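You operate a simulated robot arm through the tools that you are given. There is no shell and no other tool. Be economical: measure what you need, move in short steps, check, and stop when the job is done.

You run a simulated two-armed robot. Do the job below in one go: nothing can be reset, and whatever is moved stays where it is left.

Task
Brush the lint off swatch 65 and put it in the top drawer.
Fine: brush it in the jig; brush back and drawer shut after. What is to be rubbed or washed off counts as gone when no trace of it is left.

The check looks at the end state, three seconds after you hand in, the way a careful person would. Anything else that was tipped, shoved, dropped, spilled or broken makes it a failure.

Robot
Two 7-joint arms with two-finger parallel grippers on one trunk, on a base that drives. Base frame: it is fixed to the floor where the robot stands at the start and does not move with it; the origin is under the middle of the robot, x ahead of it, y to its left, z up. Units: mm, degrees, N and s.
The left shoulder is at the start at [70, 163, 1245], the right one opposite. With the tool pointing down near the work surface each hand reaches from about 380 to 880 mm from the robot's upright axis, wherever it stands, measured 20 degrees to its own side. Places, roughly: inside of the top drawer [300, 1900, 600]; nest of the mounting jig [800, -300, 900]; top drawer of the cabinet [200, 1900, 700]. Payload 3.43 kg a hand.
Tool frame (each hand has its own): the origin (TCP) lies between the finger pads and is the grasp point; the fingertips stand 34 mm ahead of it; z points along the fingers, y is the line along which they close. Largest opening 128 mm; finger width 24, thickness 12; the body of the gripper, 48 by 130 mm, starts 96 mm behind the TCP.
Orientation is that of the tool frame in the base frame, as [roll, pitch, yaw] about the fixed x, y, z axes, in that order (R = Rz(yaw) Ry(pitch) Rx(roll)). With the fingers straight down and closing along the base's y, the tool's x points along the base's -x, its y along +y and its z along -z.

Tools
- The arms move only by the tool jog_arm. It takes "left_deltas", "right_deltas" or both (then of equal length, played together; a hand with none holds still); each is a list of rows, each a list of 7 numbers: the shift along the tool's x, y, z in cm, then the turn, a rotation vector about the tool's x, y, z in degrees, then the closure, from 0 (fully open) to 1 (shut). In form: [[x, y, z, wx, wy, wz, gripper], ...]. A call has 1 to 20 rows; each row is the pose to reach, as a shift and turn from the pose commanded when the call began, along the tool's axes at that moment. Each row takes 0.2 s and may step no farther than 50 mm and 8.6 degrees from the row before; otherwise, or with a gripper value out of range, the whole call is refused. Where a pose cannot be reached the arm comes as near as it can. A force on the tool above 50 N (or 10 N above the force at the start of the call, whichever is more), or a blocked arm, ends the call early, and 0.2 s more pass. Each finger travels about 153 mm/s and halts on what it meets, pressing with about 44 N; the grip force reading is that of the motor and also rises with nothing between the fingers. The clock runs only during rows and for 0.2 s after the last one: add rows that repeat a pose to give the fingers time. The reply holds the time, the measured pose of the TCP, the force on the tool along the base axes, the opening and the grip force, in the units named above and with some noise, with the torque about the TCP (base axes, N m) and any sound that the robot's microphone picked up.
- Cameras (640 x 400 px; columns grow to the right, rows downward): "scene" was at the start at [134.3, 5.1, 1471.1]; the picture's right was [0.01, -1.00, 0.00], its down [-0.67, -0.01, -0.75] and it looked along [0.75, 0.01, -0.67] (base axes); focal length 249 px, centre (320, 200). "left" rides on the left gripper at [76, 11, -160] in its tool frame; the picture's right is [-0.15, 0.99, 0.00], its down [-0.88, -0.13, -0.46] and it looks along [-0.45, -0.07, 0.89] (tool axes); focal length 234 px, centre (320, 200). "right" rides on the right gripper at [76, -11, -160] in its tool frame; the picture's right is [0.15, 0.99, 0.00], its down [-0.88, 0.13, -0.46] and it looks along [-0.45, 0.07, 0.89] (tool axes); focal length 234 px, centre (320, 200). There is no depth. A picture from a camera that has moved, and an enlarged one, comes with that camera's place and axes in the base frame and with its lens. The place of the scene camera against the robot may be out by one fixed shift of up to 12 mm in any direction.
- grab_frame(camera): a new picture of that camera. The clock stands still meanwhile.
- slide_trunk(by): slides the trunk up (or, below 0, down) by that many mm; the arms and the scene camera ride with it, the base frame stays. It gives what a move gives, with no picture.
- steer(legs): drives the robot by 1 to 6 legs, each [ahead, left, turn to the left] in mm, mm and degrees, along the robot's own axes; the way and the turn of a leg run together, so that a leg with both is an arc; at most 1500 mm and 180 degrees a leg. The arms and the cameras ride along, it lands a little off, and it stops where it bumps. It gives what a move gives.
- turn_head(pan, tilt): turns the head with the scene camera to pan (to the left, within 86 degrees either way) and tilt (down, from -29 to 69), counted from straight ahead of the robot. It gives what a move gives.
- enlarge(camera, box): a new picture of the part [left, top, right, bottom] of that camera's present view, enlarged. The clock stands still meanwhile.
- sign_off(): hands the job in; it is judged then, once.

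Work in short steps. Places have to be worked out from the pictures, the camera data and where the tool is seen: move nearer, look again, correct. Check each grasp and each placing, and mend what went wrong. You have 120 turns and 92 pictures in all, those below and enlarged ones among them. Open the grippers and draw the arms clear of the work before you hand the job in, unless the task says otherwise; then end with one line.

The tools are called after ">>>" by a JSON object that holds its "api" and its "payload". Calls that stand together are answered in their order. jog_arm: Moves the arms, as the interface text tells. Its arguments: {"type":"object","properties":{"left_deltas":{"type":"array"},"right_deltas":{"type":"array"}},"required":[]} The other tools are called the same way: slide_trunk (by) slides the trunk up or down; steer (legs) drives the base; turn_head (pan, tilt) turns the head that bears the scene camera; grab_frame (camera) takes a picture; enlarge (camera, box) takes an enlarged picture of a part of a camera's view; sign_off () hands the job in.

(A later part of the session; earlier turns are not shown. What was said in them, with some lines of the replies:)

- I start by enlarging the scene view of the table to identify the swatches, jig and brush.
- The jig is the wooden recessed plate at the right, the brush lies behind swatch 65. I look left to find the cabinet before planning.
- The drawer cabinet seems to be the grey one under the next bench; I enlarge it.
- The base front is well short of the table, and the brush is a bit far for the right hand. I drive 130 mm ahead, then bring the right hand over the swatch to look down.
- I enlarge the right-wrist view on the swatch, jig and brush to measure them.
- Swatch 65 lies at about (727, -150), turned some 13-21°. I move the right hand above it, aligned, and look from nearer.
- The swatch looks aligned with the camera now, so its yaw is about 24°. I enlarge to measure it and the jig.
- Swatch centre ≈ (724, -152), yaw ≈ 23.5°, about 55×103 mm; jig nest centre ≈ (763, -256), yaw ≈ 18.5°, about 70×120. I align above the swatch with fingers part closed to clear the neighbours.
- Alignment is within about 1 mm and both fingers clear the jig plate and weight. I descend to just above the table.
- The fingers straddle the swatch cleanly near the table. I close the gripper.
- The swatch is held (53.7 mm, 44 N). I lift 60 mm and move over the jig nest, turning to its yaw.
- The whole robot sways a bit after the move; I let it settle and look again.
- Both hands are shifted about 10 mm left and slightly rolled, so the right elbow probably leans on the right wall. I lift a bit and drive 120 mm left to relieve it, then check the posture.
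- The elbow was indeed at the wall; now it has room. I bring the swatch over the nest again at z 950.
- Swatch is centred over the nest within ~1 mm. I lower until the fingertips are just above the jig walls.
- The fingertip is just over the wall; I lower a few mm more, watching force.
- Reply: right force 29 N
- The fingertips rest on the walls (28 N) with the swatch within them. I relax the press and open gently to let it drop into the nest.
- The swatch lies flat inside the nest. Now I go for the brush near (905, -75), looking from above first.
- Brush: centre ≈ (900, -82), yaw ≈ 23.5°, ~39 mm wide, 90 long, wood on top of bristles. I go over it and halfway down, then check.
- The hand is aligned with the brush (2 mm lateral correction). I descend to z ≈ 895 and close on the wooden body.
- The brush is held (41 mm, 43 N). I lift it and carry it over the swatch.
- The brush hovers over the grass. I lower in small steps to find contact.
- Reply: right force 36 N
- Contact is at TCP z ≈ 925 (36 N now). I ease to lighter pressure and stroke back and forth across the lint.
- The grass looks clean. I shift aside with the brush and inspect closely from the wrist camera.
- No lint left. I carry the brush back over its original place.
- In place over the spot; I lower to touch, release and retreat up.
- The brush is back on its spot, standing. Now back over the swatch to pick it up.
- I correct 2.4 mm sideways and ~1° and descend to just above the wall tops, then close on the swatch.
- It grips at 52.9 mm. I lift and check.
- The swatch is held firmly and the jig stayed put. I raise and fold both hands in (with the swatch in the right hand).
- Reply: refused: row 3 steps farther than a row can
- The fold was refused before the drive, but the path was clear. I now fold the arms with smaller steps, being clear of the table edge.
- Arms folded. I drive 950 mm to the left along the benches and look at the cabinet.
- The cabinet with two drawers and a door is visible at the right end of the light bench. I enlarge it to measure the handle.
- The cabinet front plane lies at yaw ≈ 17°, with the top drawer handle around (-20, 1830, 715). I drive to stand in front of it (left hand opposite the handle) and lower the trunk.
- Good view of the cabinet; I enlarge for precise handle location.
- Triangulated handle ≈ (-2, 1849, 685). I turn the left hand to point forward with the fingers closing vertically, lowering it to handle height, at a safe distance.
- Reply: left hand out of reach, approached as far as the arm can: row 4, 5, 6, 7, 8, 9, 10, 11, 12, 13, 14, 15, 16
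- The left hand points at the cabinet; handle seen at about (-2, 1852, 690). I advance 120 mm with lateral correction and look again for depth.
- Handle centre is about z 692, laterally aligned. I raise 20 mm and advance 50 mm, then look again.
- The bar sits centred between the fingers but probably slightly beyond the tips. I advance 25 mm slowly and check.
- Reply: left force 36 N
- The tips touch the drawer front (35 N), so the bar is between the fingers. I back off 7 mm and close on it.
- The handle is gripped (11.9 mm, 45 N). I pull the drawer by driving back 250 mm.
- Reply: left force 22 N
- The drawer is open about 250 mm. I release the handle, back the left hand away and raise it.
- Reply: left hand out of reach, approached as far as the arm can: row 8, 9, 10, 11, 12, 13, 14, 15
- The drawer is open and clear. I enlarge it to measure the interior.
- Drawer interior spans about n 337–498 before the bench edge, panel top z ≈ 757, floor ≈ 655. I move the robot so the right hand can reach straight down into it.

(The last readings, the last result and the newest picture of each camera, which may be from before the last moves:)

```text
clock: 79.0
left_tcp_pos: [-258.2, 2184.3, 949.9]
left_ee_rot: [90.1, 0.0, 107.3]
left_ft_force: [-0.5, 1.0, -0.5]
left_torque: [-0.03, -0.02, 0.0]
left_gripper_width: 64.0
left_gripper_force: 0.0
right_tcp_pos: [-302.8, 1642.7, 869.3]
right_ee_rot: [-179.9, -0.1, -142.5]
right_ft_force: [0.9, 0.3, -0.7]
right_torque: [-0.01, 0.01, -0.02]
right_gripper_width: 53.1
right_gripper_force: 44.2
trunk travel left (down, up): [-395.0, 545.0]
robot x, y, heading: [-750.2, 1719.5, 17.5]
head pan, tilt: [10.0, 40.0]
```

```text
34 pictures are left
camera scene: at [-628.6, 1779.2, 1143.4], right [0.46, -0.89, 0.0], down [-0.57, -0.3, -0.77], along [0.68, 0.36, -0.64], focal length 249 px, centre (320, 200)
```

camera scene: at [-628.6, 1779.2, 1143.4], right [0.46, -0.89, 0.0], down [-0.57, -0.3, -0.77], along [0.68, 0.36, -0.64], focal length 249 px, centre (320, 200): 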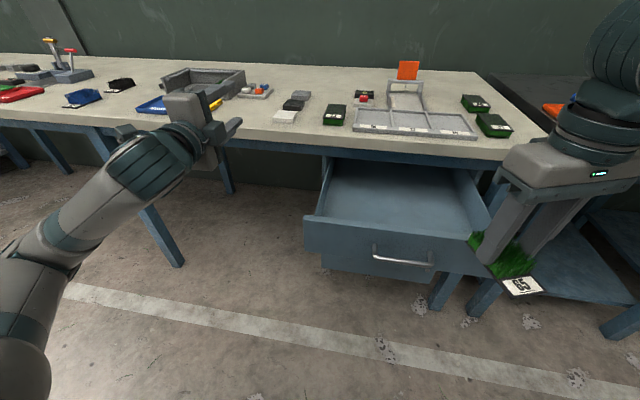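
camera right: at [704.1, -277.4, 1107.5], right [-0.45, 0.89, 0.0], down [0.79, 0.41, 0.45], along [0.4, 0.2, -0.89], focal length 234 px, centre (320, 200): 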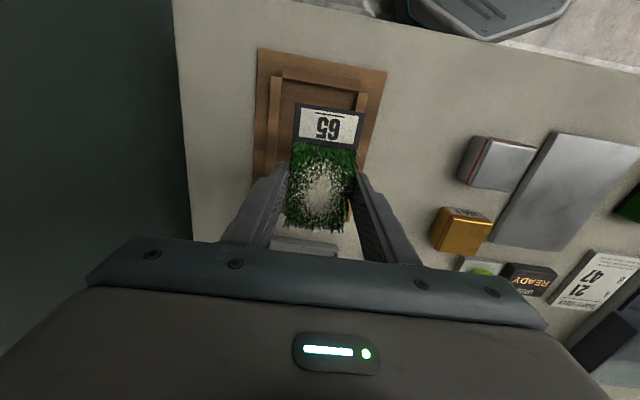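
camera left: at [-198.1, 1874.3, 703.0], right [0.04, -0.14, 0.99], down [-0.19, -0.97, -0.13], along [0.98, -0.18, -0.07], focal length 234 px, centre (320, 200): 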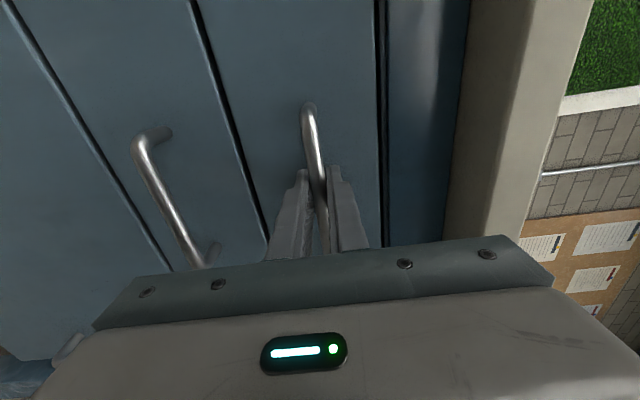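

In position. I bring the swatch over the open drawer, turning it square, at a safe height.

>>> {"api": "jog_arm", "payload": {"right_deltas": [[-1, 0, -3, 0, 0, 4, 0.7], [-4, 0.1, -4, 0, 0, 8, 0.7], [-8, 0.3, -4, 0, 0, 12, 0.7], [-12, 0.4, -4, 0, 0, 16, 0.7], [-16, 0.6, -4, 0, 0, 20, 0.7], [-19, 0.7, -4, 0, 0, 20, 0.7], [-21.87, 0.78, -4, 0, 0, 20, 0.7], [-21.87, 0.78, -4, 0, 0, 20, 0.7]]}}

>>> {"api": "turn_head", "payload": {"pan": -10, "tilt": 40}}

>>> {"api": "grab_frame", "payload": {"camera": "scene"}}

>>> {"api": "grab_frame", "payload": {"camera": "right"}}

```text
clock: 80.8
left_tcp_pos: [-259.6, 2182.6, 951.2]
left_ee_rot: [90.2, 0.0, 107.5]
left_ft_force: [0.6, 0.3, 0.1]
left_torque: [0.01, 0.01, 0.03]
left_gripper_width: 64.0
left_gripper_force: 0.0
right_tcp_pos: [-134.9, 1782.5, 909.4]
right_ee_rot: [180.0, -0.2, -162.5]
right_ft_force: [-0.1, -0.5, 0.0]
right_torque: [0.0, 0.0, -0.03]
right_gripper_width: 52.9
right_gripper_force: 44.2
trunk travel left (down, up): [-395.0, 545.0]
robot x, y, heading: [-751.5, 1721.4, 17.6]
head pan, tilt: [10.0, 40.0]
```

```text
clock: 81.7
left_tcp_pos: [-259.9, 2184.9, 949.9]
left_ee_rot: [90.1, 0.0, 107.4]
left_ft_force: [-0.8, 0.1, -0.1]
left_torque: [0.02, 0.0, -0.03]
left_gripper_width: 64.1
left_gripper_force: 0.0
right_tcp_pos: [-134.7, 1782.6, 909.5]
right_ee_rot: [-179.9, -0.1, -162.4]
right_ft_force: [-0.7, 0.5, -1.0]
right_torque: [0.01, -0.02, 0.01]
right_gripper_width: 53.2
right_gripper_force: 43.7
trunk travel left (down, up): [-395.0, 545.0]
robot x, y, heading: [-748.3, 1716.4, 17.5]
head pan, tilt: [-10.0, 40.0]
```

```text
33 pictures are left
camera scene: at [-620.6, 1750.9, 1143.5], right [0.13, -0.99, 0.0], down [-0.64, -0.09, -0.77], along [0.76, 0.1, -0.64], focal length 249 px, centre (320, 200)
```

scene: 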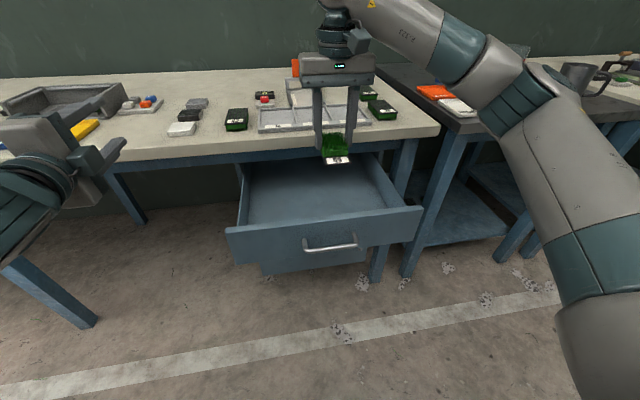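

```text
32 pictures are left
camera right: at [-203.8, 1749.6, 1069.4], right [-0.44, 0.9, 0.0], down [0.8, 0.39, 0.45], along [0.41, 0.2, -0.89], focal length 234 px, centre (320, 200)
```

right: 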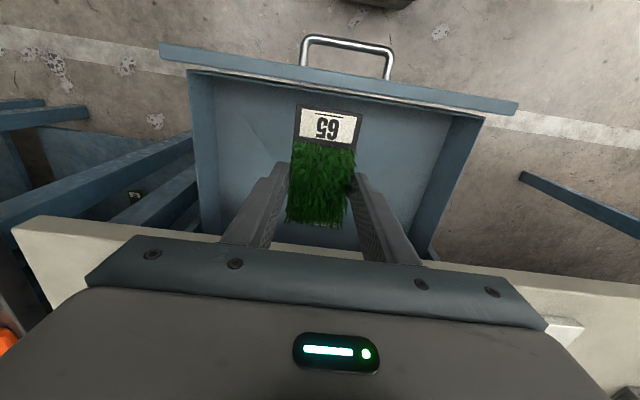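

The swatch is squarely over the drawer and the bench edge is ~90 mm beyond the hand. I descend 100 mm and recheck clearances including the elbow.

>>> {"api": "jog_arm", "payload": {"right_deltas": [[0, 0, 2.5, 0, 0, 0, 0.7], [0, 0, 5, 0, 0, 0, 0.7], [0, 0, 7.5, 0, 0, 0, 0.7], [0, 0, 10, 0, 0, 0, 0.7], [0, 0, 12.5, 0, 0, 0, 0.7], [0, 0, 12.5, 0, 0, 0, 0.7]]}}

>>> {"api": "grab_frame", "payload": {"camera": "scene"}}

>>> {"api": "grab_frame", "payload": {"camera": "right"}}

```text
clock: 83.0
left_tcp_pos: [-258.0, 2184.4, 951.0]
left_ee_rot: [90.1, 0.0, 107.4]
left_ft_force: [0.2, 0.3, 0.2]
left_torque: [-0.05, -0.01, -0.02]
left_gripper_width: 64.2
left_gripper_force: 0.1
right_tcp_pos: [-133.9, 1782.7, 785.2]
right_ee_rot: [180.0, 0.0, -162.5]
right_ft_force: [0.5, -0.4, -0.3]
right_torque: [0.03, 0.01, 0.02]
right_gripper_width: 52.9
right_gripper_force: 44.0
trunk travel left (down, up): [-395.0, 545.0]
robot x, y, heading: [-754.1, 1716.6, 17.7]
head pan, tilt: [-10.0, 40.0]
```

```text
31 pictures are left
camera scene: at [-620.7, 1750.9, 1143.6], right [0.13, -0.99, 0.0], down [-0.64, -0.09, -0.77], along [0.76, 0.1, -0.64], focal length 249 px, centre (320, 200)
```

scene: 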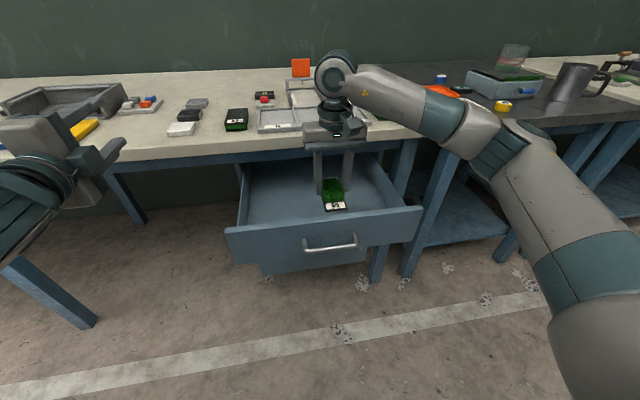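

```text
30 pictures are left
camera right: at [-203.2, 1748.5, 944.6], right [-0.44, 0.9, 0.0], down [0.8, 0.39, 0.46], along [0.41, 0.2, -0.89], focal length 234 px, centre (320, 200)
```

right: 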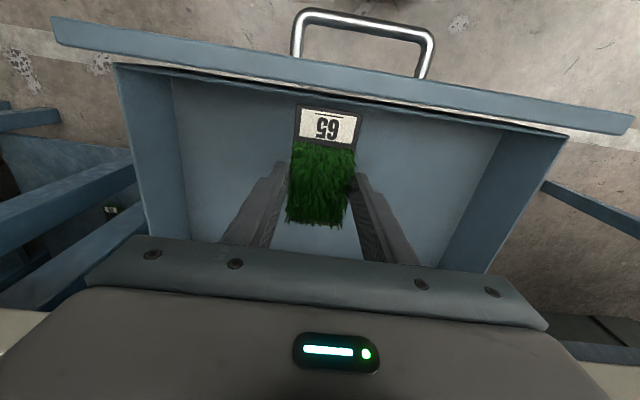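

Clearances look fine: elbow stays in front of the benches. I lower further toward the drawer floor, in small steps.

>>> {"api": "jog_arm", "payload": {"right_deltas": [[0, 0, 2, 0, 0, 0, 0.7], [0, 0, 4, 0, 0, 0, 0.7], [0, 0, 5.5, 0, 0, 0, 0.7], [0, 0, 6.5, 0, 0, 0, 0.7], [0, 0, 7.3, 0, 0, 0, 0.7], [0, 0, 7.3, 0, 0, 0, 0.7]]}}

>>> {"api": "grab_frame", "payload": {"camera": "scene"}}

>>> {"api": "grab_frame", "payload": {"camera": "right"}}

```text
clock: 84.5
left_tcp_pos: [-259.3, 2183.7, 950.0]
left_ee_rot: [90.2, -0.1, 107.4]
left_ft_force: [-0.3, -0.4, 0.1]
left_torque: [0.02, 0.03, -0.01]
left_gripper_width: 64.4
left_gripper_force: 0.1
right_tcp_pos: [-136.4, 1782.2, 711.4]
right_ee_rot: [180.0, 0.0, -162.5]
right_ft_force: [-0.2, -0.3, -0.1]
right_torque: [0.02, -0.03, -0.01]
right_gripper_width: 53.1
right_gripper_force: 44.0
trunk travel left (down, up): [-395.0, 545.0]
robot x, y, heading: [-750.1, 1720.5, 17.7]
head pan, tilt: [-10.0, 40.0]
```

```text
29 pictures are left
camera scene: at [-620.6, 1750.9, 1143.5], right [0.13, -0.99, 0.0], down [-0.64, -0.09, -0.77], along [0.76, 0.1, -0.64], focal length 249 px, centre (320, 200)
```

scene: 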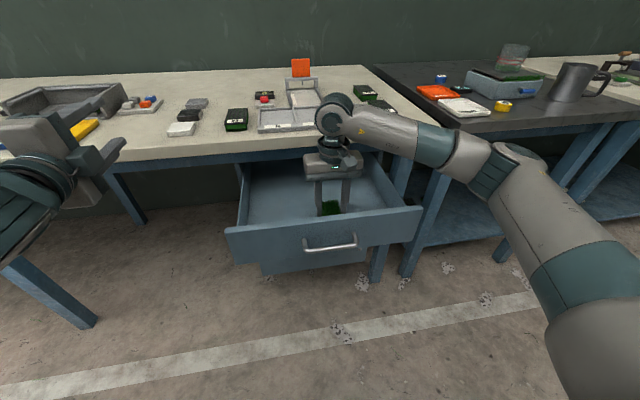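

```text
28 pictures are left
camera right: at [-205.1, 1748.5, 870.8], right [-0.44, 0.9, 0.0], down [0.8, 0.39, 0.45], along [0.41, 0.2, -0.89], focal length 234 px, centre (320, 200)
```

right: 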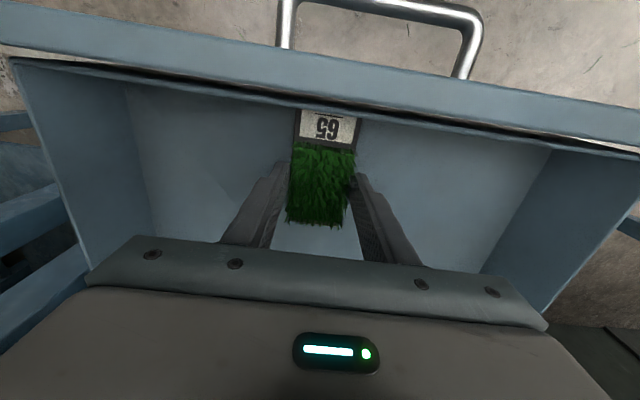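

Near the floor with the label end close to the front panel; I shift 8 mm deeper and keep lowering until contact.

>>> {"api": "jog_arm", "payload": {"right_deltas": [[-0.4, 0, 0, 0, 0, 0, 0.7], [-0.8, 0, 0, 0, 0, 0, 0.7], [-0.8, 0, 0.4, 0, 0, 0, 0.7], [-0.8, 0, 0.8, 0, 0, 0, 0.7], [-0.8, 0, 1.2, 0, 0, 0, 0.7], [-0.8, 0, 1.2, 0, 0, 0, 0.7]]}}

```text
clock: 85.8
left_tcp_pos: [-258.8, 2184.2, 951.1]
left_ee_rot: [90.1, 0.0, 107.4]
left_ft_force: [0.9, -0.8, 0.2]
left_torque: [0.05, 0.01, 0.01]
left_gripper_width: 64.0
left_gripper_force: 0.2
right_tcp_pos: [-128.1, 1783.5, 698.9]
right_ee_rot: [180.0, -0.1, -162.4]
right_ft_force: [0.7, 0.3, -0.3]
right_torque: [-0.01, 0.0, -0.04]
right_gripper_width: 53.1
right_gripper_force: 44.3
trunk travel left (down, up): [-395.0, 545.0]
robot x, y, heading: [-753.5, 1720.8, 18.0]
head pan, tilt: [-10.0, 40.0]
```

No contact yet; I continue down up to 16 mm.

>>> {"api": "jog_arm", "payload": {"right_deltas": [[0, 0, 0.4, 0, 0, 0, 0.7], [0, 0, 0.8, 0, 0, 0, 0.7], [0, 0, 1.2, 0, 0, 0, 0.7], [0, 0, 1.6, 0, 0, 0, 0.7], [0, 0, 1.6, 0, 0, 0, 0.7]]}}

>>> {"api": "grab_frame", "payload": {"camera": "scene"}}

```text
clock: 87.0
left_tcp_pos: [-260.0, 2185.4, 951.5]
left_ee_rot: [90.1, 0.1, 107.5]
left_ft_force: [0.1, 1.0, -0.4]
left_torque: [0.01, 0.01, 0.01]
left_gripper_width: 64.3
left_gripper_force: 0.1
right_tcp_pos: [-128.7, 1784.1, 683.6]
right_ee_rot: [179.9, 0.1, -162.4]
right_ft_force: [1.4, -0.1, 13.4]
right_torque: [-0.21, 0.44, -0.01]
right_gripper_width: 53.2
right_gripper_force: 43.5
trunk travel left (down, up): [-395.0, 545.0]
robot x, y, heading: [-754.3, 1721.7, 17.3]
head pan, tilt: [-10.0, 40.0]
```

```text
27 pictures are left
camera scene: at [-621.7, 1750.7, 1143.9], right [0.13, -0.99, 0.0], down [-0.64, -0.09, -0.77], along [0.76, 0.1, -0.64], focal length 249 px, centre (320, 200)
```

scene: 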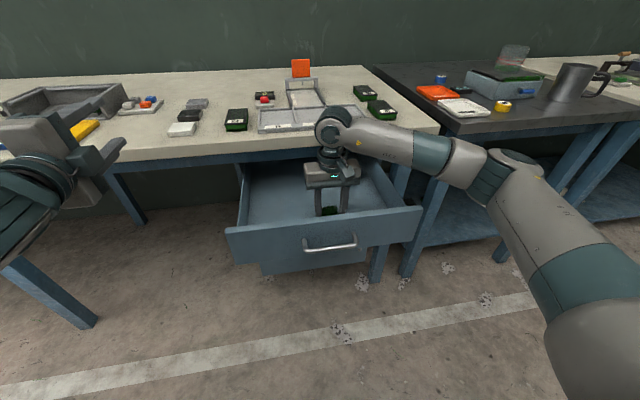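

Contact with the drawer floor (13 N). I release and lift the hand straight out.

>>> {"api": "jog_arm", "payload": {"right_deltas": [[0, 0, -0.15, 0, 0, 0, 0.6], [0, 0, -0.15, 0, 0, 0, 0.45], [0, 0, -0.15, 0, 0, 0, 0.45], [0, 0, -2, 0, 0, 0, 0.45], [0, 0, -5, 0, 0, 0, 0.45], [0, 0, -9, 0, 0, 0, 0.45], [0, 0, -13, 0, 0, 0, 0.45], [0, 0, -17, 0, 0, 0, 0.45], [0, 0, -21, 0, 0, 0, 0.45], [0, 0, -24, 0, 0, 0, 0.45], [0, 0, -24, 0, 0, 0, 0.45]]}}

>>> {"api": "grab_frame", "payload": {"camera": "right"}}

```text
clock: 89.5
left_tcp_pos: [-257.9, 2183.2, 950.0]
left_ee_rot: [90.1, 0.0, 107.4]
left_ft_force: [0.4, 0.0, -0.1]
left_torque: [0.02, 0.0, 0.02]
left_gripper_width: 64.0
left_gripper_force: 0.0
right_tcp_pos: [-124.8, 1782.2, 922.2]
right_ee_rot: [-180.0, -0.1, -162.6]
right_ft_force: [-0.2, 0.5, 0.2]
right_torque: [0.03, 0.0, -0.01]
right_gripper_width: 70.7
right_gripper_force: 0.1
trunk travel left (down, up): [-395.0, 545.0]
robot x, y, heading: [-752.9, 1721.3, 17.7]
head pan, tilt: [-10.0, 40.0]
```

```text
26 pictures are left
camera right: at [-194.3, 1748.5, 1082.1], right [-0.44, 0.9, 0.0], down [0.8, 0.39, 0.45], along [0.41, 0.2, -0.89], focal length 234 px, centre (320, 200)
```

right: 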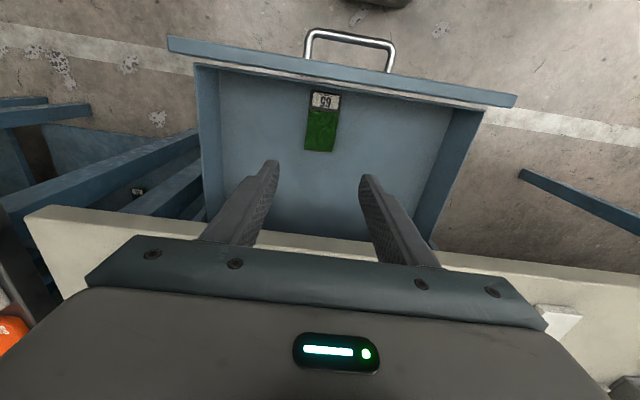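

The swatch lies flat in the drawer. I check it for lint up close and draw the right hand back.

>>> {"api": "enlarge", "payload": {"camera": "right", "box": [280, 70, 360, 170]}}

>>> {"api": "jog_arm", "payload": {"right_deltas": [[4, -1, -1, 0, 0, 0, 0.45], [8, -2, -2, 0, 0, 0, 0.45], [12, -4, -3, 0, 0, 0, 0.45], [16, -6, -3, 0, 0, 0, 0.45], [19, -8, -3, 0, 0, 0, 0.45], [22, -10, -3, 0, 0, 0, 0.45], [22, -10, -3, 0, 0, 0, 0.45]]}}

```text
4.00 times, centred on (320, 120) of right
camera zoom: at [-194.3, 1748.5, 1082.1], right [-0.44, 0.9, 0.0], down [0.8, 0.39, 0.45], along [0.41, 0.2, -0.89], focal length 937 px, centre (320, 520)
```

zoom: 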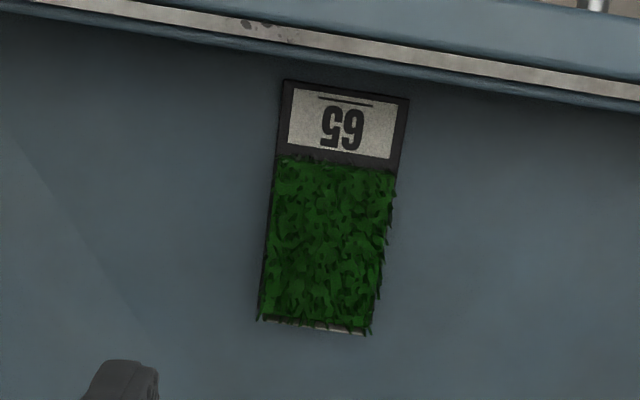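

```text
clock: 91.0
left_tcp_pos: [-259.2, 2184.1, 948.9]
left_ee_rot: [90.1, 0.2, 107.4]
left_ft_force: [-0.3, 0.7, -0.2]
left_torque: [0.01, 0.01, 0.03]
left_gripper_width: 64.1
left_gripper_force: 0.0
right_tcp_pos: [-307.3, 1624.4, 952.8]
right_ee_rot: [179.9, -0.1, -162.6]
right_ft_force: [-0.2, 0.7, 0.4]
right_torque: [-0.01, 0.04, -0.03]
right_gripper_width: 70.1
right_gripper_force: 0.0
trunk travel left (down, up): [-395.0, 545.0]
robot x, y, heading: [-754.8, 1719.3, 17.8]
head pan, tilt: [-10.0, 40.0]
```

The swatch is clean except a pale strip at its far edge that I want to identify; I check the current right-wrist view.

>>> {"api": "grab_frame", "payload": {"camera": "right"}}

```text
24 pictures are left
camera right: at [-376.1, 1590.1, 1112.4], right [-0.44, 0.9, 0.0], down [0.8, 0.39, 0.45], along [0.41, 0.2, -0.89], focal length 234 px, centre (320, 200)
```

right: 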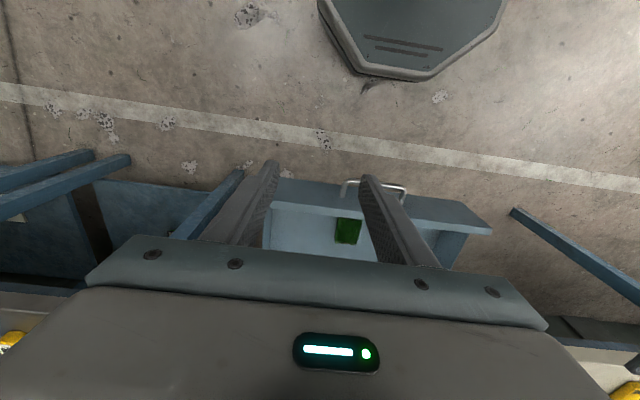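

I go back over the drawer and lower a bit for a sharper look at that strip.

>>> {"api": "jog_arm", "payload": {"right_deltas": [[-4, 2, 0, 0, 0, 0, 0.45], [-8, 4, 0, 0, 0, 0, 0.45], [-12, 6, 0, 0, 0, 0, 0.45], [-16, 8, 0, 0, 0, 0, 0.45], [-19, 9, 1, 0, 0, 0, 0.45], [-21, 10, 3, 0, 0, 0, 0.45], [-21, 10, 7, 0, 0, 0, 0.45], [-21, 10, 11, 0, 0, 0, 0.45], [-21, 10, 15, 0, 0, 0, 0.45], [-21, 10, 17, 0, 0, 0, 0.45], [-21, 10, 17, 0, 0, 0, 0.45]]}}

>>> {"api": "enlarge", "payload": {"camera": "right", "box": [280, 100, 360, 190]}}

```text
clock: 93.5
left_tcp_pos: [-258.3, 2183.9, 950.6]
left_ee_rot: [90.1, 0.0, 107.5]
left_ft_force: [0.0, 0.9, -0.2]
left_torque: [0.0, 0.02, 0.02]
left_gripper_width: 64.1
left_gripper_force: 0.1
right_tcp_pos: [-137.9, 1781.6, 782.2]
right_ee_rot: [-180.0, -0.1, -162.5]
right_ft_force: [0.9, 0.0, 0.0]
right_torque: [0.03, 0.0, 0.01]
right_gripper_width: 70.3
right_gripper_force: 0.1
trunk travel left (down, up): [-395.0, 545.0]
robot x, y, heading: [-753.5, 1718.0, 17.8]
head pan, tilt: [-10.0, 40.0]
```

```text
4.44 times, centred on (320, 145) of right
camera zoom: at [-207.6, 1747.2, 941.0], right [-0.44, 0.9, 0.0], down [0.8, 0.39, 0.45], along [0.41, 0.2, -0.89], focal length 1041 px, centre (320, 444)
```

zoom: 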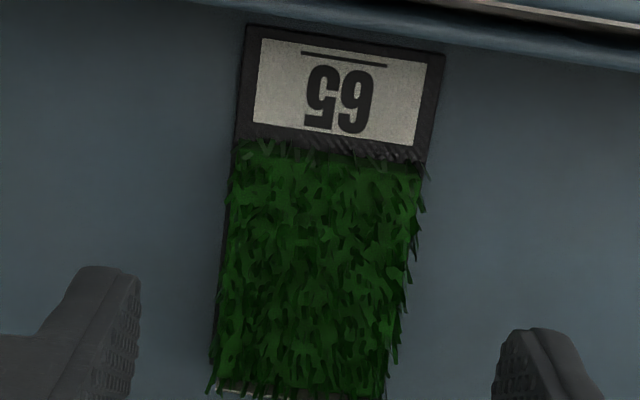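

The grass is spotless; I take one more enlargement of the lower edge.

>>> {"api": "enlarge", "payload": {"camera": "right", "box": [285, 160, 345, 200]}}

```text
10.00 times, centred on (315, 180) of right
camera zoom: at [-207.6, 1747.2, 941.0], right [-0.44, 0.9, 0.0], down [0.8, 0.39, 0.45], along [0.41, 0.2, -0.89], focal length 2342 px, centre (370, 400)
```

zoom: 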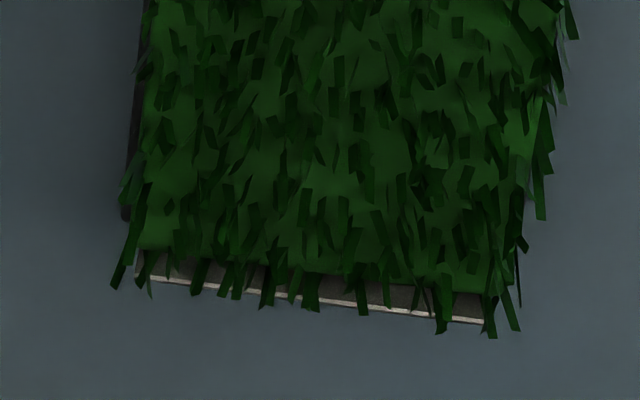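

That strip is just the backing plate. I retract the right hand upwards and back, then return the robot to the earlier drawer-pulling stance.

>>> {"api": "jog_arm", "payload": {"right_deltas": [[0, 0, -4, 0, 0, 0, 0.45], [0, 0, -8, 0, 0, 0, 0.45], [0, 0, -12, 0, 0, 0, 0.45], [0, 0, -16, 0, 0, 0, 0.45], [4, -1, -17, 0, 0, 0, 0.45], [8, -2, -17, 0, 0, 0, 0.45], [12, -4, -17, 0, 0, 0, 0.45], [16, -6, -17, 0, 0, 0, 0.45], [19, -8, -17, 0, 0, 0, 0.45], [21, -10, -17, 0, 0, 0, 0.45], [21, -10, -17, 0, 0, 0, 0.45]]}}

>>> {"api": "steer", "payload": {"legs": [[-210, 0, 0], [0, -304, 0]]}}

>>> {"api": "turn_head", "payload": {"pan": 10, "tilt": 40}}

>>> {"api": "grab_frame", "payload": {"camera": "scene"}}

```text
clock: 95.8
left_tcp_pos: [-258.7, 2184.3, 950.8]
left_ee_rot: [90.1, 0.1, 107.3]
left_ft_force: [0.4, -0.6, -0.4]
left_torque: [-0.02, 0.03, -0.01]
left_gripper_width: 63.9
left_gripper_force: 0.1
right_tcp_pos: [-309.7, 1621.7, 954.6]
right_ee_rot: [-180.0, -0.1, -162.5]
right_ft_force: [0.3, 0.1, 0.4]
right_torque: [-0.01, -0.01, -0.01]
right_gripper_width: 70.2
right_gripper_force: 0.0
trunk travel left (down, up): [-395.0, 545.0]
robot x, y, heading: [-754.6, 1721.0, 17.5]
head pan, tilt: [-10.0, 40.0]
```

```text
clock: 99.1
left_tcp_pos: [-369.5, 1834.0, 950.6]
left_ee_rot: [90.1, 0.0, 106.6]
left_ft_force: [0.4, -0.6, -0.3]
left_torque: [0.0, 0.03, -0.01]
left_gripper_width: 63.7
left_gripper_force: 0.1
right_tcp_pos: [-429.3, 1273.8, 954.6]
right_ee_rot: [179.8, -0.1, -163.3]
right_ft_force: [-0.8, 0.1, 0.5]
right_torque: [0.03, 0.01, -0.02]
right_gripper_width: 70.4
right_gripper_force: 0.0
trunk travel left (down, up): [-395.0, 545.0]
robot x, y, heading: [-868.7, 1375.3, 16.7]
head pan, tilt: [-10.0, 40.0]
```

```text
clock: 100.0
left_tcp_pos: [-370.4, 1834.8, 949.3]
left_ee_rot: [90.1, 0.1, 106.5]
left_ft_force: [0.4, -0.3, 0.1]
left_torque: [0.02, -0.01, 0.01]
left_gripper_width: 63.8
left_gripper_force: 0.1
right_tcp_pos: [-427.4, 1274.4, 954.7]
right_ee_rot: [-180.0, -0.1, -163.3]
right_ft_force: [-0.2, -0.1, 0.3]
right_torque: [-0.01, -0.01, -0.01]
right_gripper_width: 70.3
right_gripper_force: 0.0
trunk travel left (down, up): [-395.0, 545.0]
robot x, y, heading: [-870.1, 1375.1, 16.9]
head pan, tilt: [10.0, 40.0]
```

```text
21 pictures are left
camera scene: at [-746.4, 1434.8, 1143.5], right [0.45, -0.89, 0.0], down [-0.57, -0.29, -0.77], along [0.68, 0.35, -0.64], focal length 249 px, centre (320, 200)
```

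scene: 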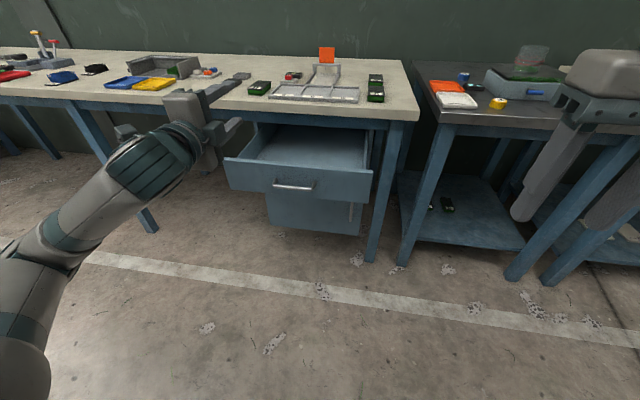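

I lower the left hand in front of the handle, staying ~100 mm short of it.

>>> {"api": "jog_arm", "payload": {"left_deltas": [[-1, 0, -1.5, 0, 0, 0, 0.5], [-3, -3, -2, 0, 0, 0, 0.5], [-5, -6, -2, 0, 0, 0, 0.5], [-7, -9, -2, 0, 0, 0, 0.5], [-9, -12, -2, 0, 0, 0, 0.5], [-9.1, -16, -2, 0, 0, 0, 0.5], [-9.1, -20, -1.5, 0, 0, 0, 0.5], [-9.1, -23, -1.5, 0, 0, 0, 0.5], [-9.1, -26, -1.5, 0, 0, 0, 0.5], [-9.1, -26, -1.5, 0, 0, 0, 0.5]]}}

>>> {"api": "grab_frame", "payload": {"camera": "left"}}

```text
clock: 102.2
left_tcp_pos: [-362.0, 1741.8, 690.1]
left_ee_rot: [90.1, 0.0, 106.6]
left_ft_force: [0.5, 0.5, 0.2]
left_torque: [-0.01, -0.03, 0.01]
left_gripper_width: 63.8
left_gripper_force: 0.1
left hand out of reach, approached as far as the arm can: row 1, 2, 3, 4, 5
right_tcp_pos: [-428.6, 1274.3, 954.5]
right_ee_rot: [180.0, -0.2, -163.2]
right_ft_force: [0.3, 0.3, 0.0]
right_torque: [0.01, 0.02, -0.03]
right_gripper_width: 70.3
right_gripper_force: 0.1
trunk travel left (down, up): [-395.0, 545.0]
robot x, y, heading: [-871.9, 1376.1, 16.7]
head pan, tilt: [10.0, 40.0]
```

```text
20 pictures are left
camera left: at [-536.0, 1769.5, 702.6], right [0.04, -0.14, 0.99], down [-0.18, -0.97, -0.13], along [0.98, -0.18, -0.07], focal length 234 px, centre (320, 200)
```

left: 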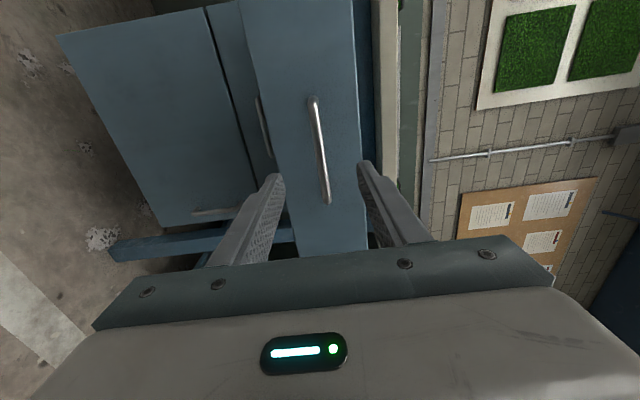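

Well aligned. I advance 102 mm around the bar and close on it.

>>> {"api": "jog_arm", "payload": {"left_deltas": [[0, 0, 3, 0, 0, 0, 0.5], [0, 0, 6, 0, 0, 0, 0.5], [0, 0, 8.5, 0, 0, 0, 0.5], [0, 0, 10.2, 0, 0, 0, 0.5], [0, 0, 10.2, 0, 0, 0, 0.5], [0, 0, 10.2, 0, 0, 0, 0.7], [0, 0, 10.2, 0, 0, 0, 0.85], [0, 0, 10.2, 0, 0, 0, 0.98], [0, 0, 10.2, 0, 0, 0, 0.98], [0, 0, 10.2, 0, 0, 0, 0.98]]}}

>>> {"api": "grab_frame", "payload": {"camera": "left"}}

```text
clock: 104.3
left_tcp_pos: [-263.4, 1771.6, 689.2]
left_ee_rot: [90.0, 0.1, 106.7]
left_ft_force: [1.2, 0.7, 2.2]
left_torque: [0.07, 0.01, -0.06]
left_gripper_width: 11.5
left_gripper_force: 44.7
right_tcp_pos: [-428.4, 1274.7, 953.8]
right_ee_rot: [-180.0, -0.2, -163.3]
right_ft_force: [0.2, -0.7, 0.6]
right_torque: [-0.02, 0.0, 0.02]
right_gripper_width: 70.3
right_gripper_force: 0.1
trunk travel left (down, up): [-395.0, 545.0]
robot x, y, heading: [-868.8, 1377.6, 17.0]
head pan, tilt: [10.0, 40.0]
```

```text
19 pictures are left
camera left: at [-438.0, 1799.1, 702.8], right [0.04, -0.14, 0.99], down [-0.18, -0.97, -0.13], along [0.98, -0.18, -0.07], focal length 234 px, centre (320, 200)
```

left: 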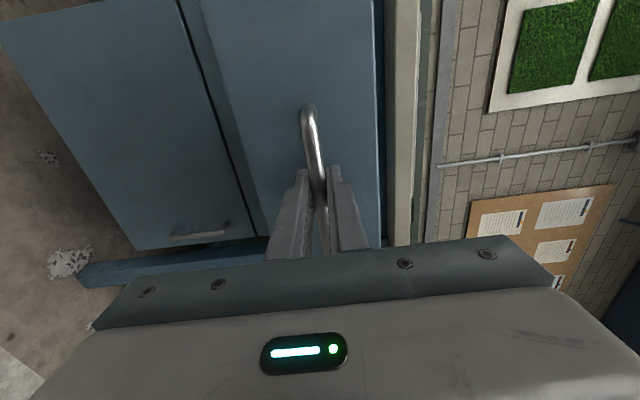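

Handle gripped. I push the drawer in by driving forward 240 mm.

>>> {"api": "steer", "payload": {"legs": [[240, 2, 0]]}}

>>> {"api": "grab_frame", "payload": {"camera": "left"}}

```text
clock: 106.1
left_tcp_pos: [-35.9, 1844.0, 689.7]
left_ee_rot: [89.9, 0.1, 106.7]
left_ft_force: [-8.8, 24.0, 7.2]
left_torque: [0.03, 0.02, 0.71]
left_gripper_width: 11.6
left_gripper_force: 44.9
right_tcp_pos: [-202.3, 1344.6, 955.8]
right_ee_rot: [-180.0, 0.0, -163.5]
right_ft_force: [-0.3, 0.6, 0.4]
right_torque: [0.0, 0.05, -0.01]
right_gripper_width: 70.4
right_gripper_force: 0.0
trunk travel left (down, up): [-395.0, 545.0]
robot x, y, heading: [-644.9, 1449.0, 16.7]
head pan, tilt: [10.0, 40.0]
```

```text
18 pictures are left
camera left: at [-210.2, 1870.6, 702.8], right [0.04, -0.14, 0.99], down [-0.18, -0.97, -0.13], along [0.98, -0.18, -0.07], focal length 234 px, centre (320, 200)
```

left: 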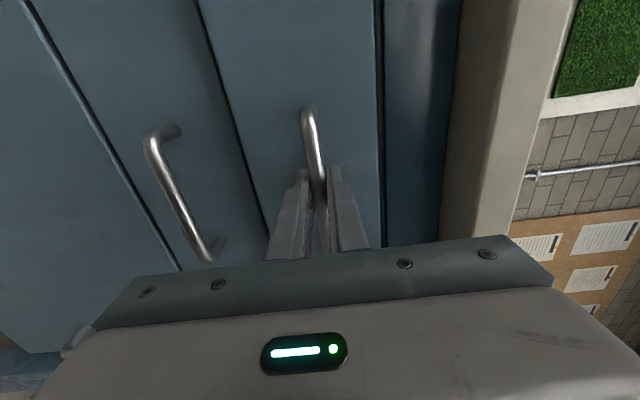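

About 13 mm remain. I push in with the arm.

>>> {"api": "jog_arm", "payload": {"left_deltas": [[0.2, 0, 0.6, 0, 0, 0, 0.98], [0.3, 0, 1.2, 0, 0, 0, 0.98], [0.3, 0, 1.6, 0, 0, 0, 0.98], [0.3, 0, 2.0, 0, 0, 0, 0.98], [0.3, 0, 2.0, 0, 0, 0, 0.98]]}}

```text
clock: 107.2
left_tcp_pos: [-20.9, 1849.6, 689.7]
left_ee_rot: [90.1, 0.0, 106.5]
left_ft_force: [-10.2, -4.6, 2.8]
left_torque: [0.07, -0.07, 0.84]
left_gripper_width: 11.7
left_gripper_force: 45.5
right_tcp_pos: [-203.6, 1343.1, 954.1]
right_ee_rot: [180.0, 0.0, -163.5]
right_ft_force: [-0.7, 0.0, -0.1]
right_torque: [-0.01, 0.02, -0.03]
right_gripper_width: 70.2
right_gripper_force: 0.1
trunk travel left (down, up): [-395.0, 545.0]
robot x, y, heading: [-643.1, 1448.6, 16.9]
head pan, tilt: [10.0, 40.0]
stopped in row 5 (left hand): the force on the tool passed its limit (the readings are from after the stop); the commanded pose is now the measured one
```

The drawer hit its stop (shut). I release and back the left hand away.

>>> {"api": "jog_arm", "payload": {"left_deltas": [[0, 0, 0, 0, 0, 0, 0.8], [0, 0, 0, 0, 0, 0, 0.6], [0, 0, 0, 0, 0, 0, 0.5], [0, 0, 0, 0, 0, 0, 0.5], [0, 0, -2, 0, 0, 0, 0.5], [0, 0, -5, 0, 0, 0, 0.5], [0, 0, -8, 0, 0, 0, 0.5], [0, 0, -11, 0, 0, 0, 0.5], [0, 0, -11, 0, 0, 0, 0.5]]}}

>>> {"api": "steer", "payload": {"legs": [[-250, 0, 0]]}}

>>> {"api": "grab_frame", "payload": {"camera": "scene"}}

>>> {"api": "enlarge", "payload": {"camera": "scene", "box": [220, 100, 400, 230]}}

```text
clock: 107.9
left_tcp_pos: [-20.9, 1848.4, 678.9]
left_ee_rot: [91.4, 0.0, 106.5]
left_ft_force: [-1.2, -1.1, -3.4]
left_torque: [0.09, -0.37, 0.07]
left_gripper_width: 59.8
left_gripper_force: 0.1
right_tcp_pos: [-201.8, 1344.4, 953.7]
right_ee_rot: [180.0, -0.1, -163.3]
right_ft_force: [0.3, -0.1, -0.7]
right_torque: [-0.01, 0.0, -0.03]
right_gripper_width: 70.3
right_gripper_force: 0.0
trunk travel left (down, up): [-395.0, 545.0]
robot x, y, heading: [-643.7, 1446.3, 16.9]
head pan, tilt: [10.0, 40.0]
stopped in row 3 (left hand): the force on the tool passed its limit (the readings are from after the stop); the commanded pose is now the measured one
```

```text
clock: 109.7
left_tcp_pos: [-260.2, 1776.0, 680.5]
left_ee_rot: [91.2, 0.0, 106.5]
left_ft_force: [0.8, -0.3, -0.4]
left_torque: [-0.01, 0.02, 0.0]
left_gripper_width: 64.0
left_gripper_force: 0.1
right_tcp_pos: [-442.5, 1270.5, 953.8]
right_ee_rot: [-180.0, 0.1, -163.5]
right_ft_force: [-0.5, -0.9, 0.3]
right_torque: [0.02, 0.0, 0.03]
right_gripper_width: 70.3
right_gripper_force: 0.1
trunk travel left (down, up): [-395.0, 545.0]
robot x, y, heading: [-889.4, 1373.4, 16.7]
head pan, tilt: [10.0, 40.0]
```

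```text
17 pictures are left
camera scene: at [-761.2, 1432.4, 1143.7], right [0.45, -0.89, 0.0], down [-0.57, -0.29, -0.77], along [0.68, 0.34, -0.64], focal length 249 px, centre (320, 200)
```

scene: 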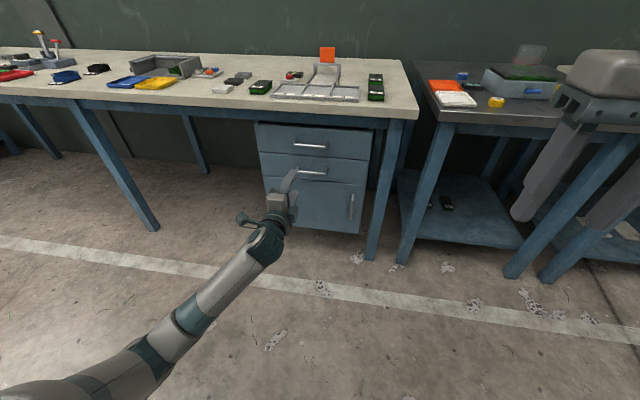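

```text
3.08 times, centred on (310, 165) of scene
camera zoom: at [-761.2, 1432.4, 1143.7], right [0.45, -0.89, 0.0], down [-0.57, -0.29, -0.77], along [0.68, 0.34, -0.64], focal length 765 px, centre (351, 308)
```

zoom: 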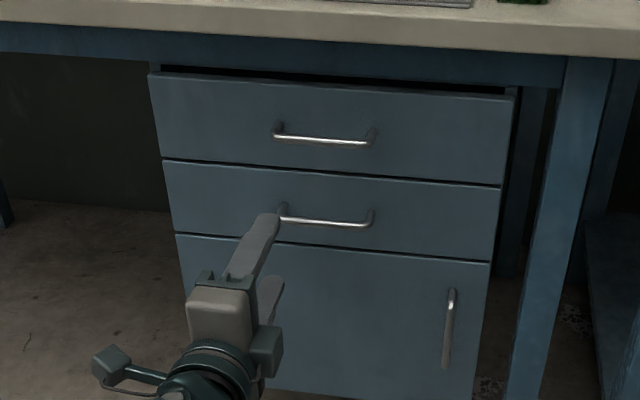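

The drawer is flush and shut. I open both grippers fully, back off a bit more, and look over at the first bench for a final check.

>>> {"api": "jog_arm", "payload": {"left_deltas": [[0, 0, -1, 0, 0, 0, 0.2], [0, 0, -2, 0, 0, 0, 0], [0, 0, -2, 0, 0, 0, 0]], "right_deltas": [[0, 0, 0, 0, 0, 0, 0.2], [0, 0, 0, 0, 0, 0, 0], [0, 0, 0, 0, 0, 0, 0]]}}

>>> {"api": "turn_head", "payload": {"pan": -62, "tilt": 15}}

>>> {"api": "enlarge", "payload": {"camera": "scene", "box": [180, 120, 460, 300]}}

```text
clock: 110.5
left_tcp_pos: [-279.5, 1769.2, 680.8]
left_ee_rot: [91.2, 0.1, 106.6]
left_ft_force: [-1.2, -0.1, -1.0]
left_torque: [-0.02, 0.0, -0.04]
left_gripper_width: 128.1
left_gripper_force: 0.0
right_tcp_pos: [-441.4, 1272.0, 954.2]
right_ee_rot: [-180.0, -0.1, -163.4]
right_ft_force: [0.1, 0.3, 0.9]
right_torque: [-0.01, -0.01, 0.0]
right_gripper_width: 127.9
right_gripper_force: 0.0
trunk travel left (down, up): [-395.0, 545.0]
robot x, y, heading: [-881.3, 1374.3, 16.6]
head pan, tilt: [10.0, 40.0]
```

```text
clock: 111.9
left_tcp_pos: [-278.8, 1769.5, 681.0]
left_ee_rot: [91.2, 0.1, 106.4]
left_ft_force: [0.0, -0.1, 0.3]
left_torque: [-0.02, 0.02, -0.02]
left_gripper_width: 127.9
left_gripper_force: 0.0
right_tcp_pos: [-441.9, 1271.1, 954.5]
right_ee_rot: [-180.0, 0.0, -163.5]
right_ft_force: [-0.8, -0.4, 0.0]
right_torque: [-0.01, 0.0, -0.05]
right_gripper_width: 127.7
right_gripper_force: 0.0
trunk travel left (down, up): [-395.0, 545.0]
robot x, y, heading: [-881.6, 1374.9, 16.6]
head pan, tilt: [-62.0, 15.0]
```

```text
2.22 times, centred on (320, 210) of scene
camera zoom: at [-770.5, 1328.0, 1183.1], right [-0.71, -0.7, 0.0], down [-0.18, 0.18, -0.97], along [0.68, -0.69, -0.26], focal length 553 px, centre (320, 178)
```

zoom: 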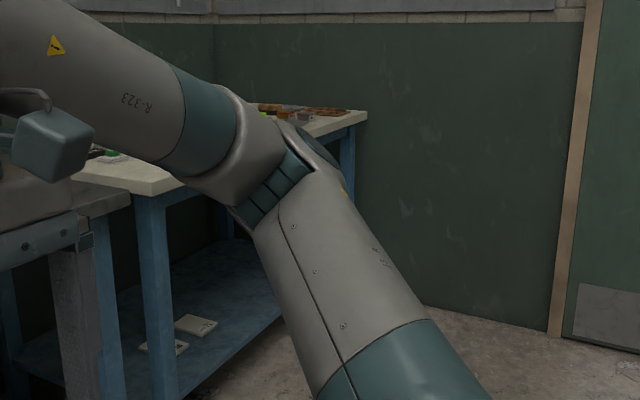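

Both hands are clear and open, the drawer is flush, and the brush and jig were left undisturbed. I hand in.

>>> {"api": "sign_off", "payload": {}}

```text
The job is handed in.
```

Swatch 65 was brushed clean in the jig and is lying in the top drawer. The drawer is shut and the brush is back within a few mm of where it was. I couldn't see the first bench clearly at the end, but nothing there looked disturbed when I left it.
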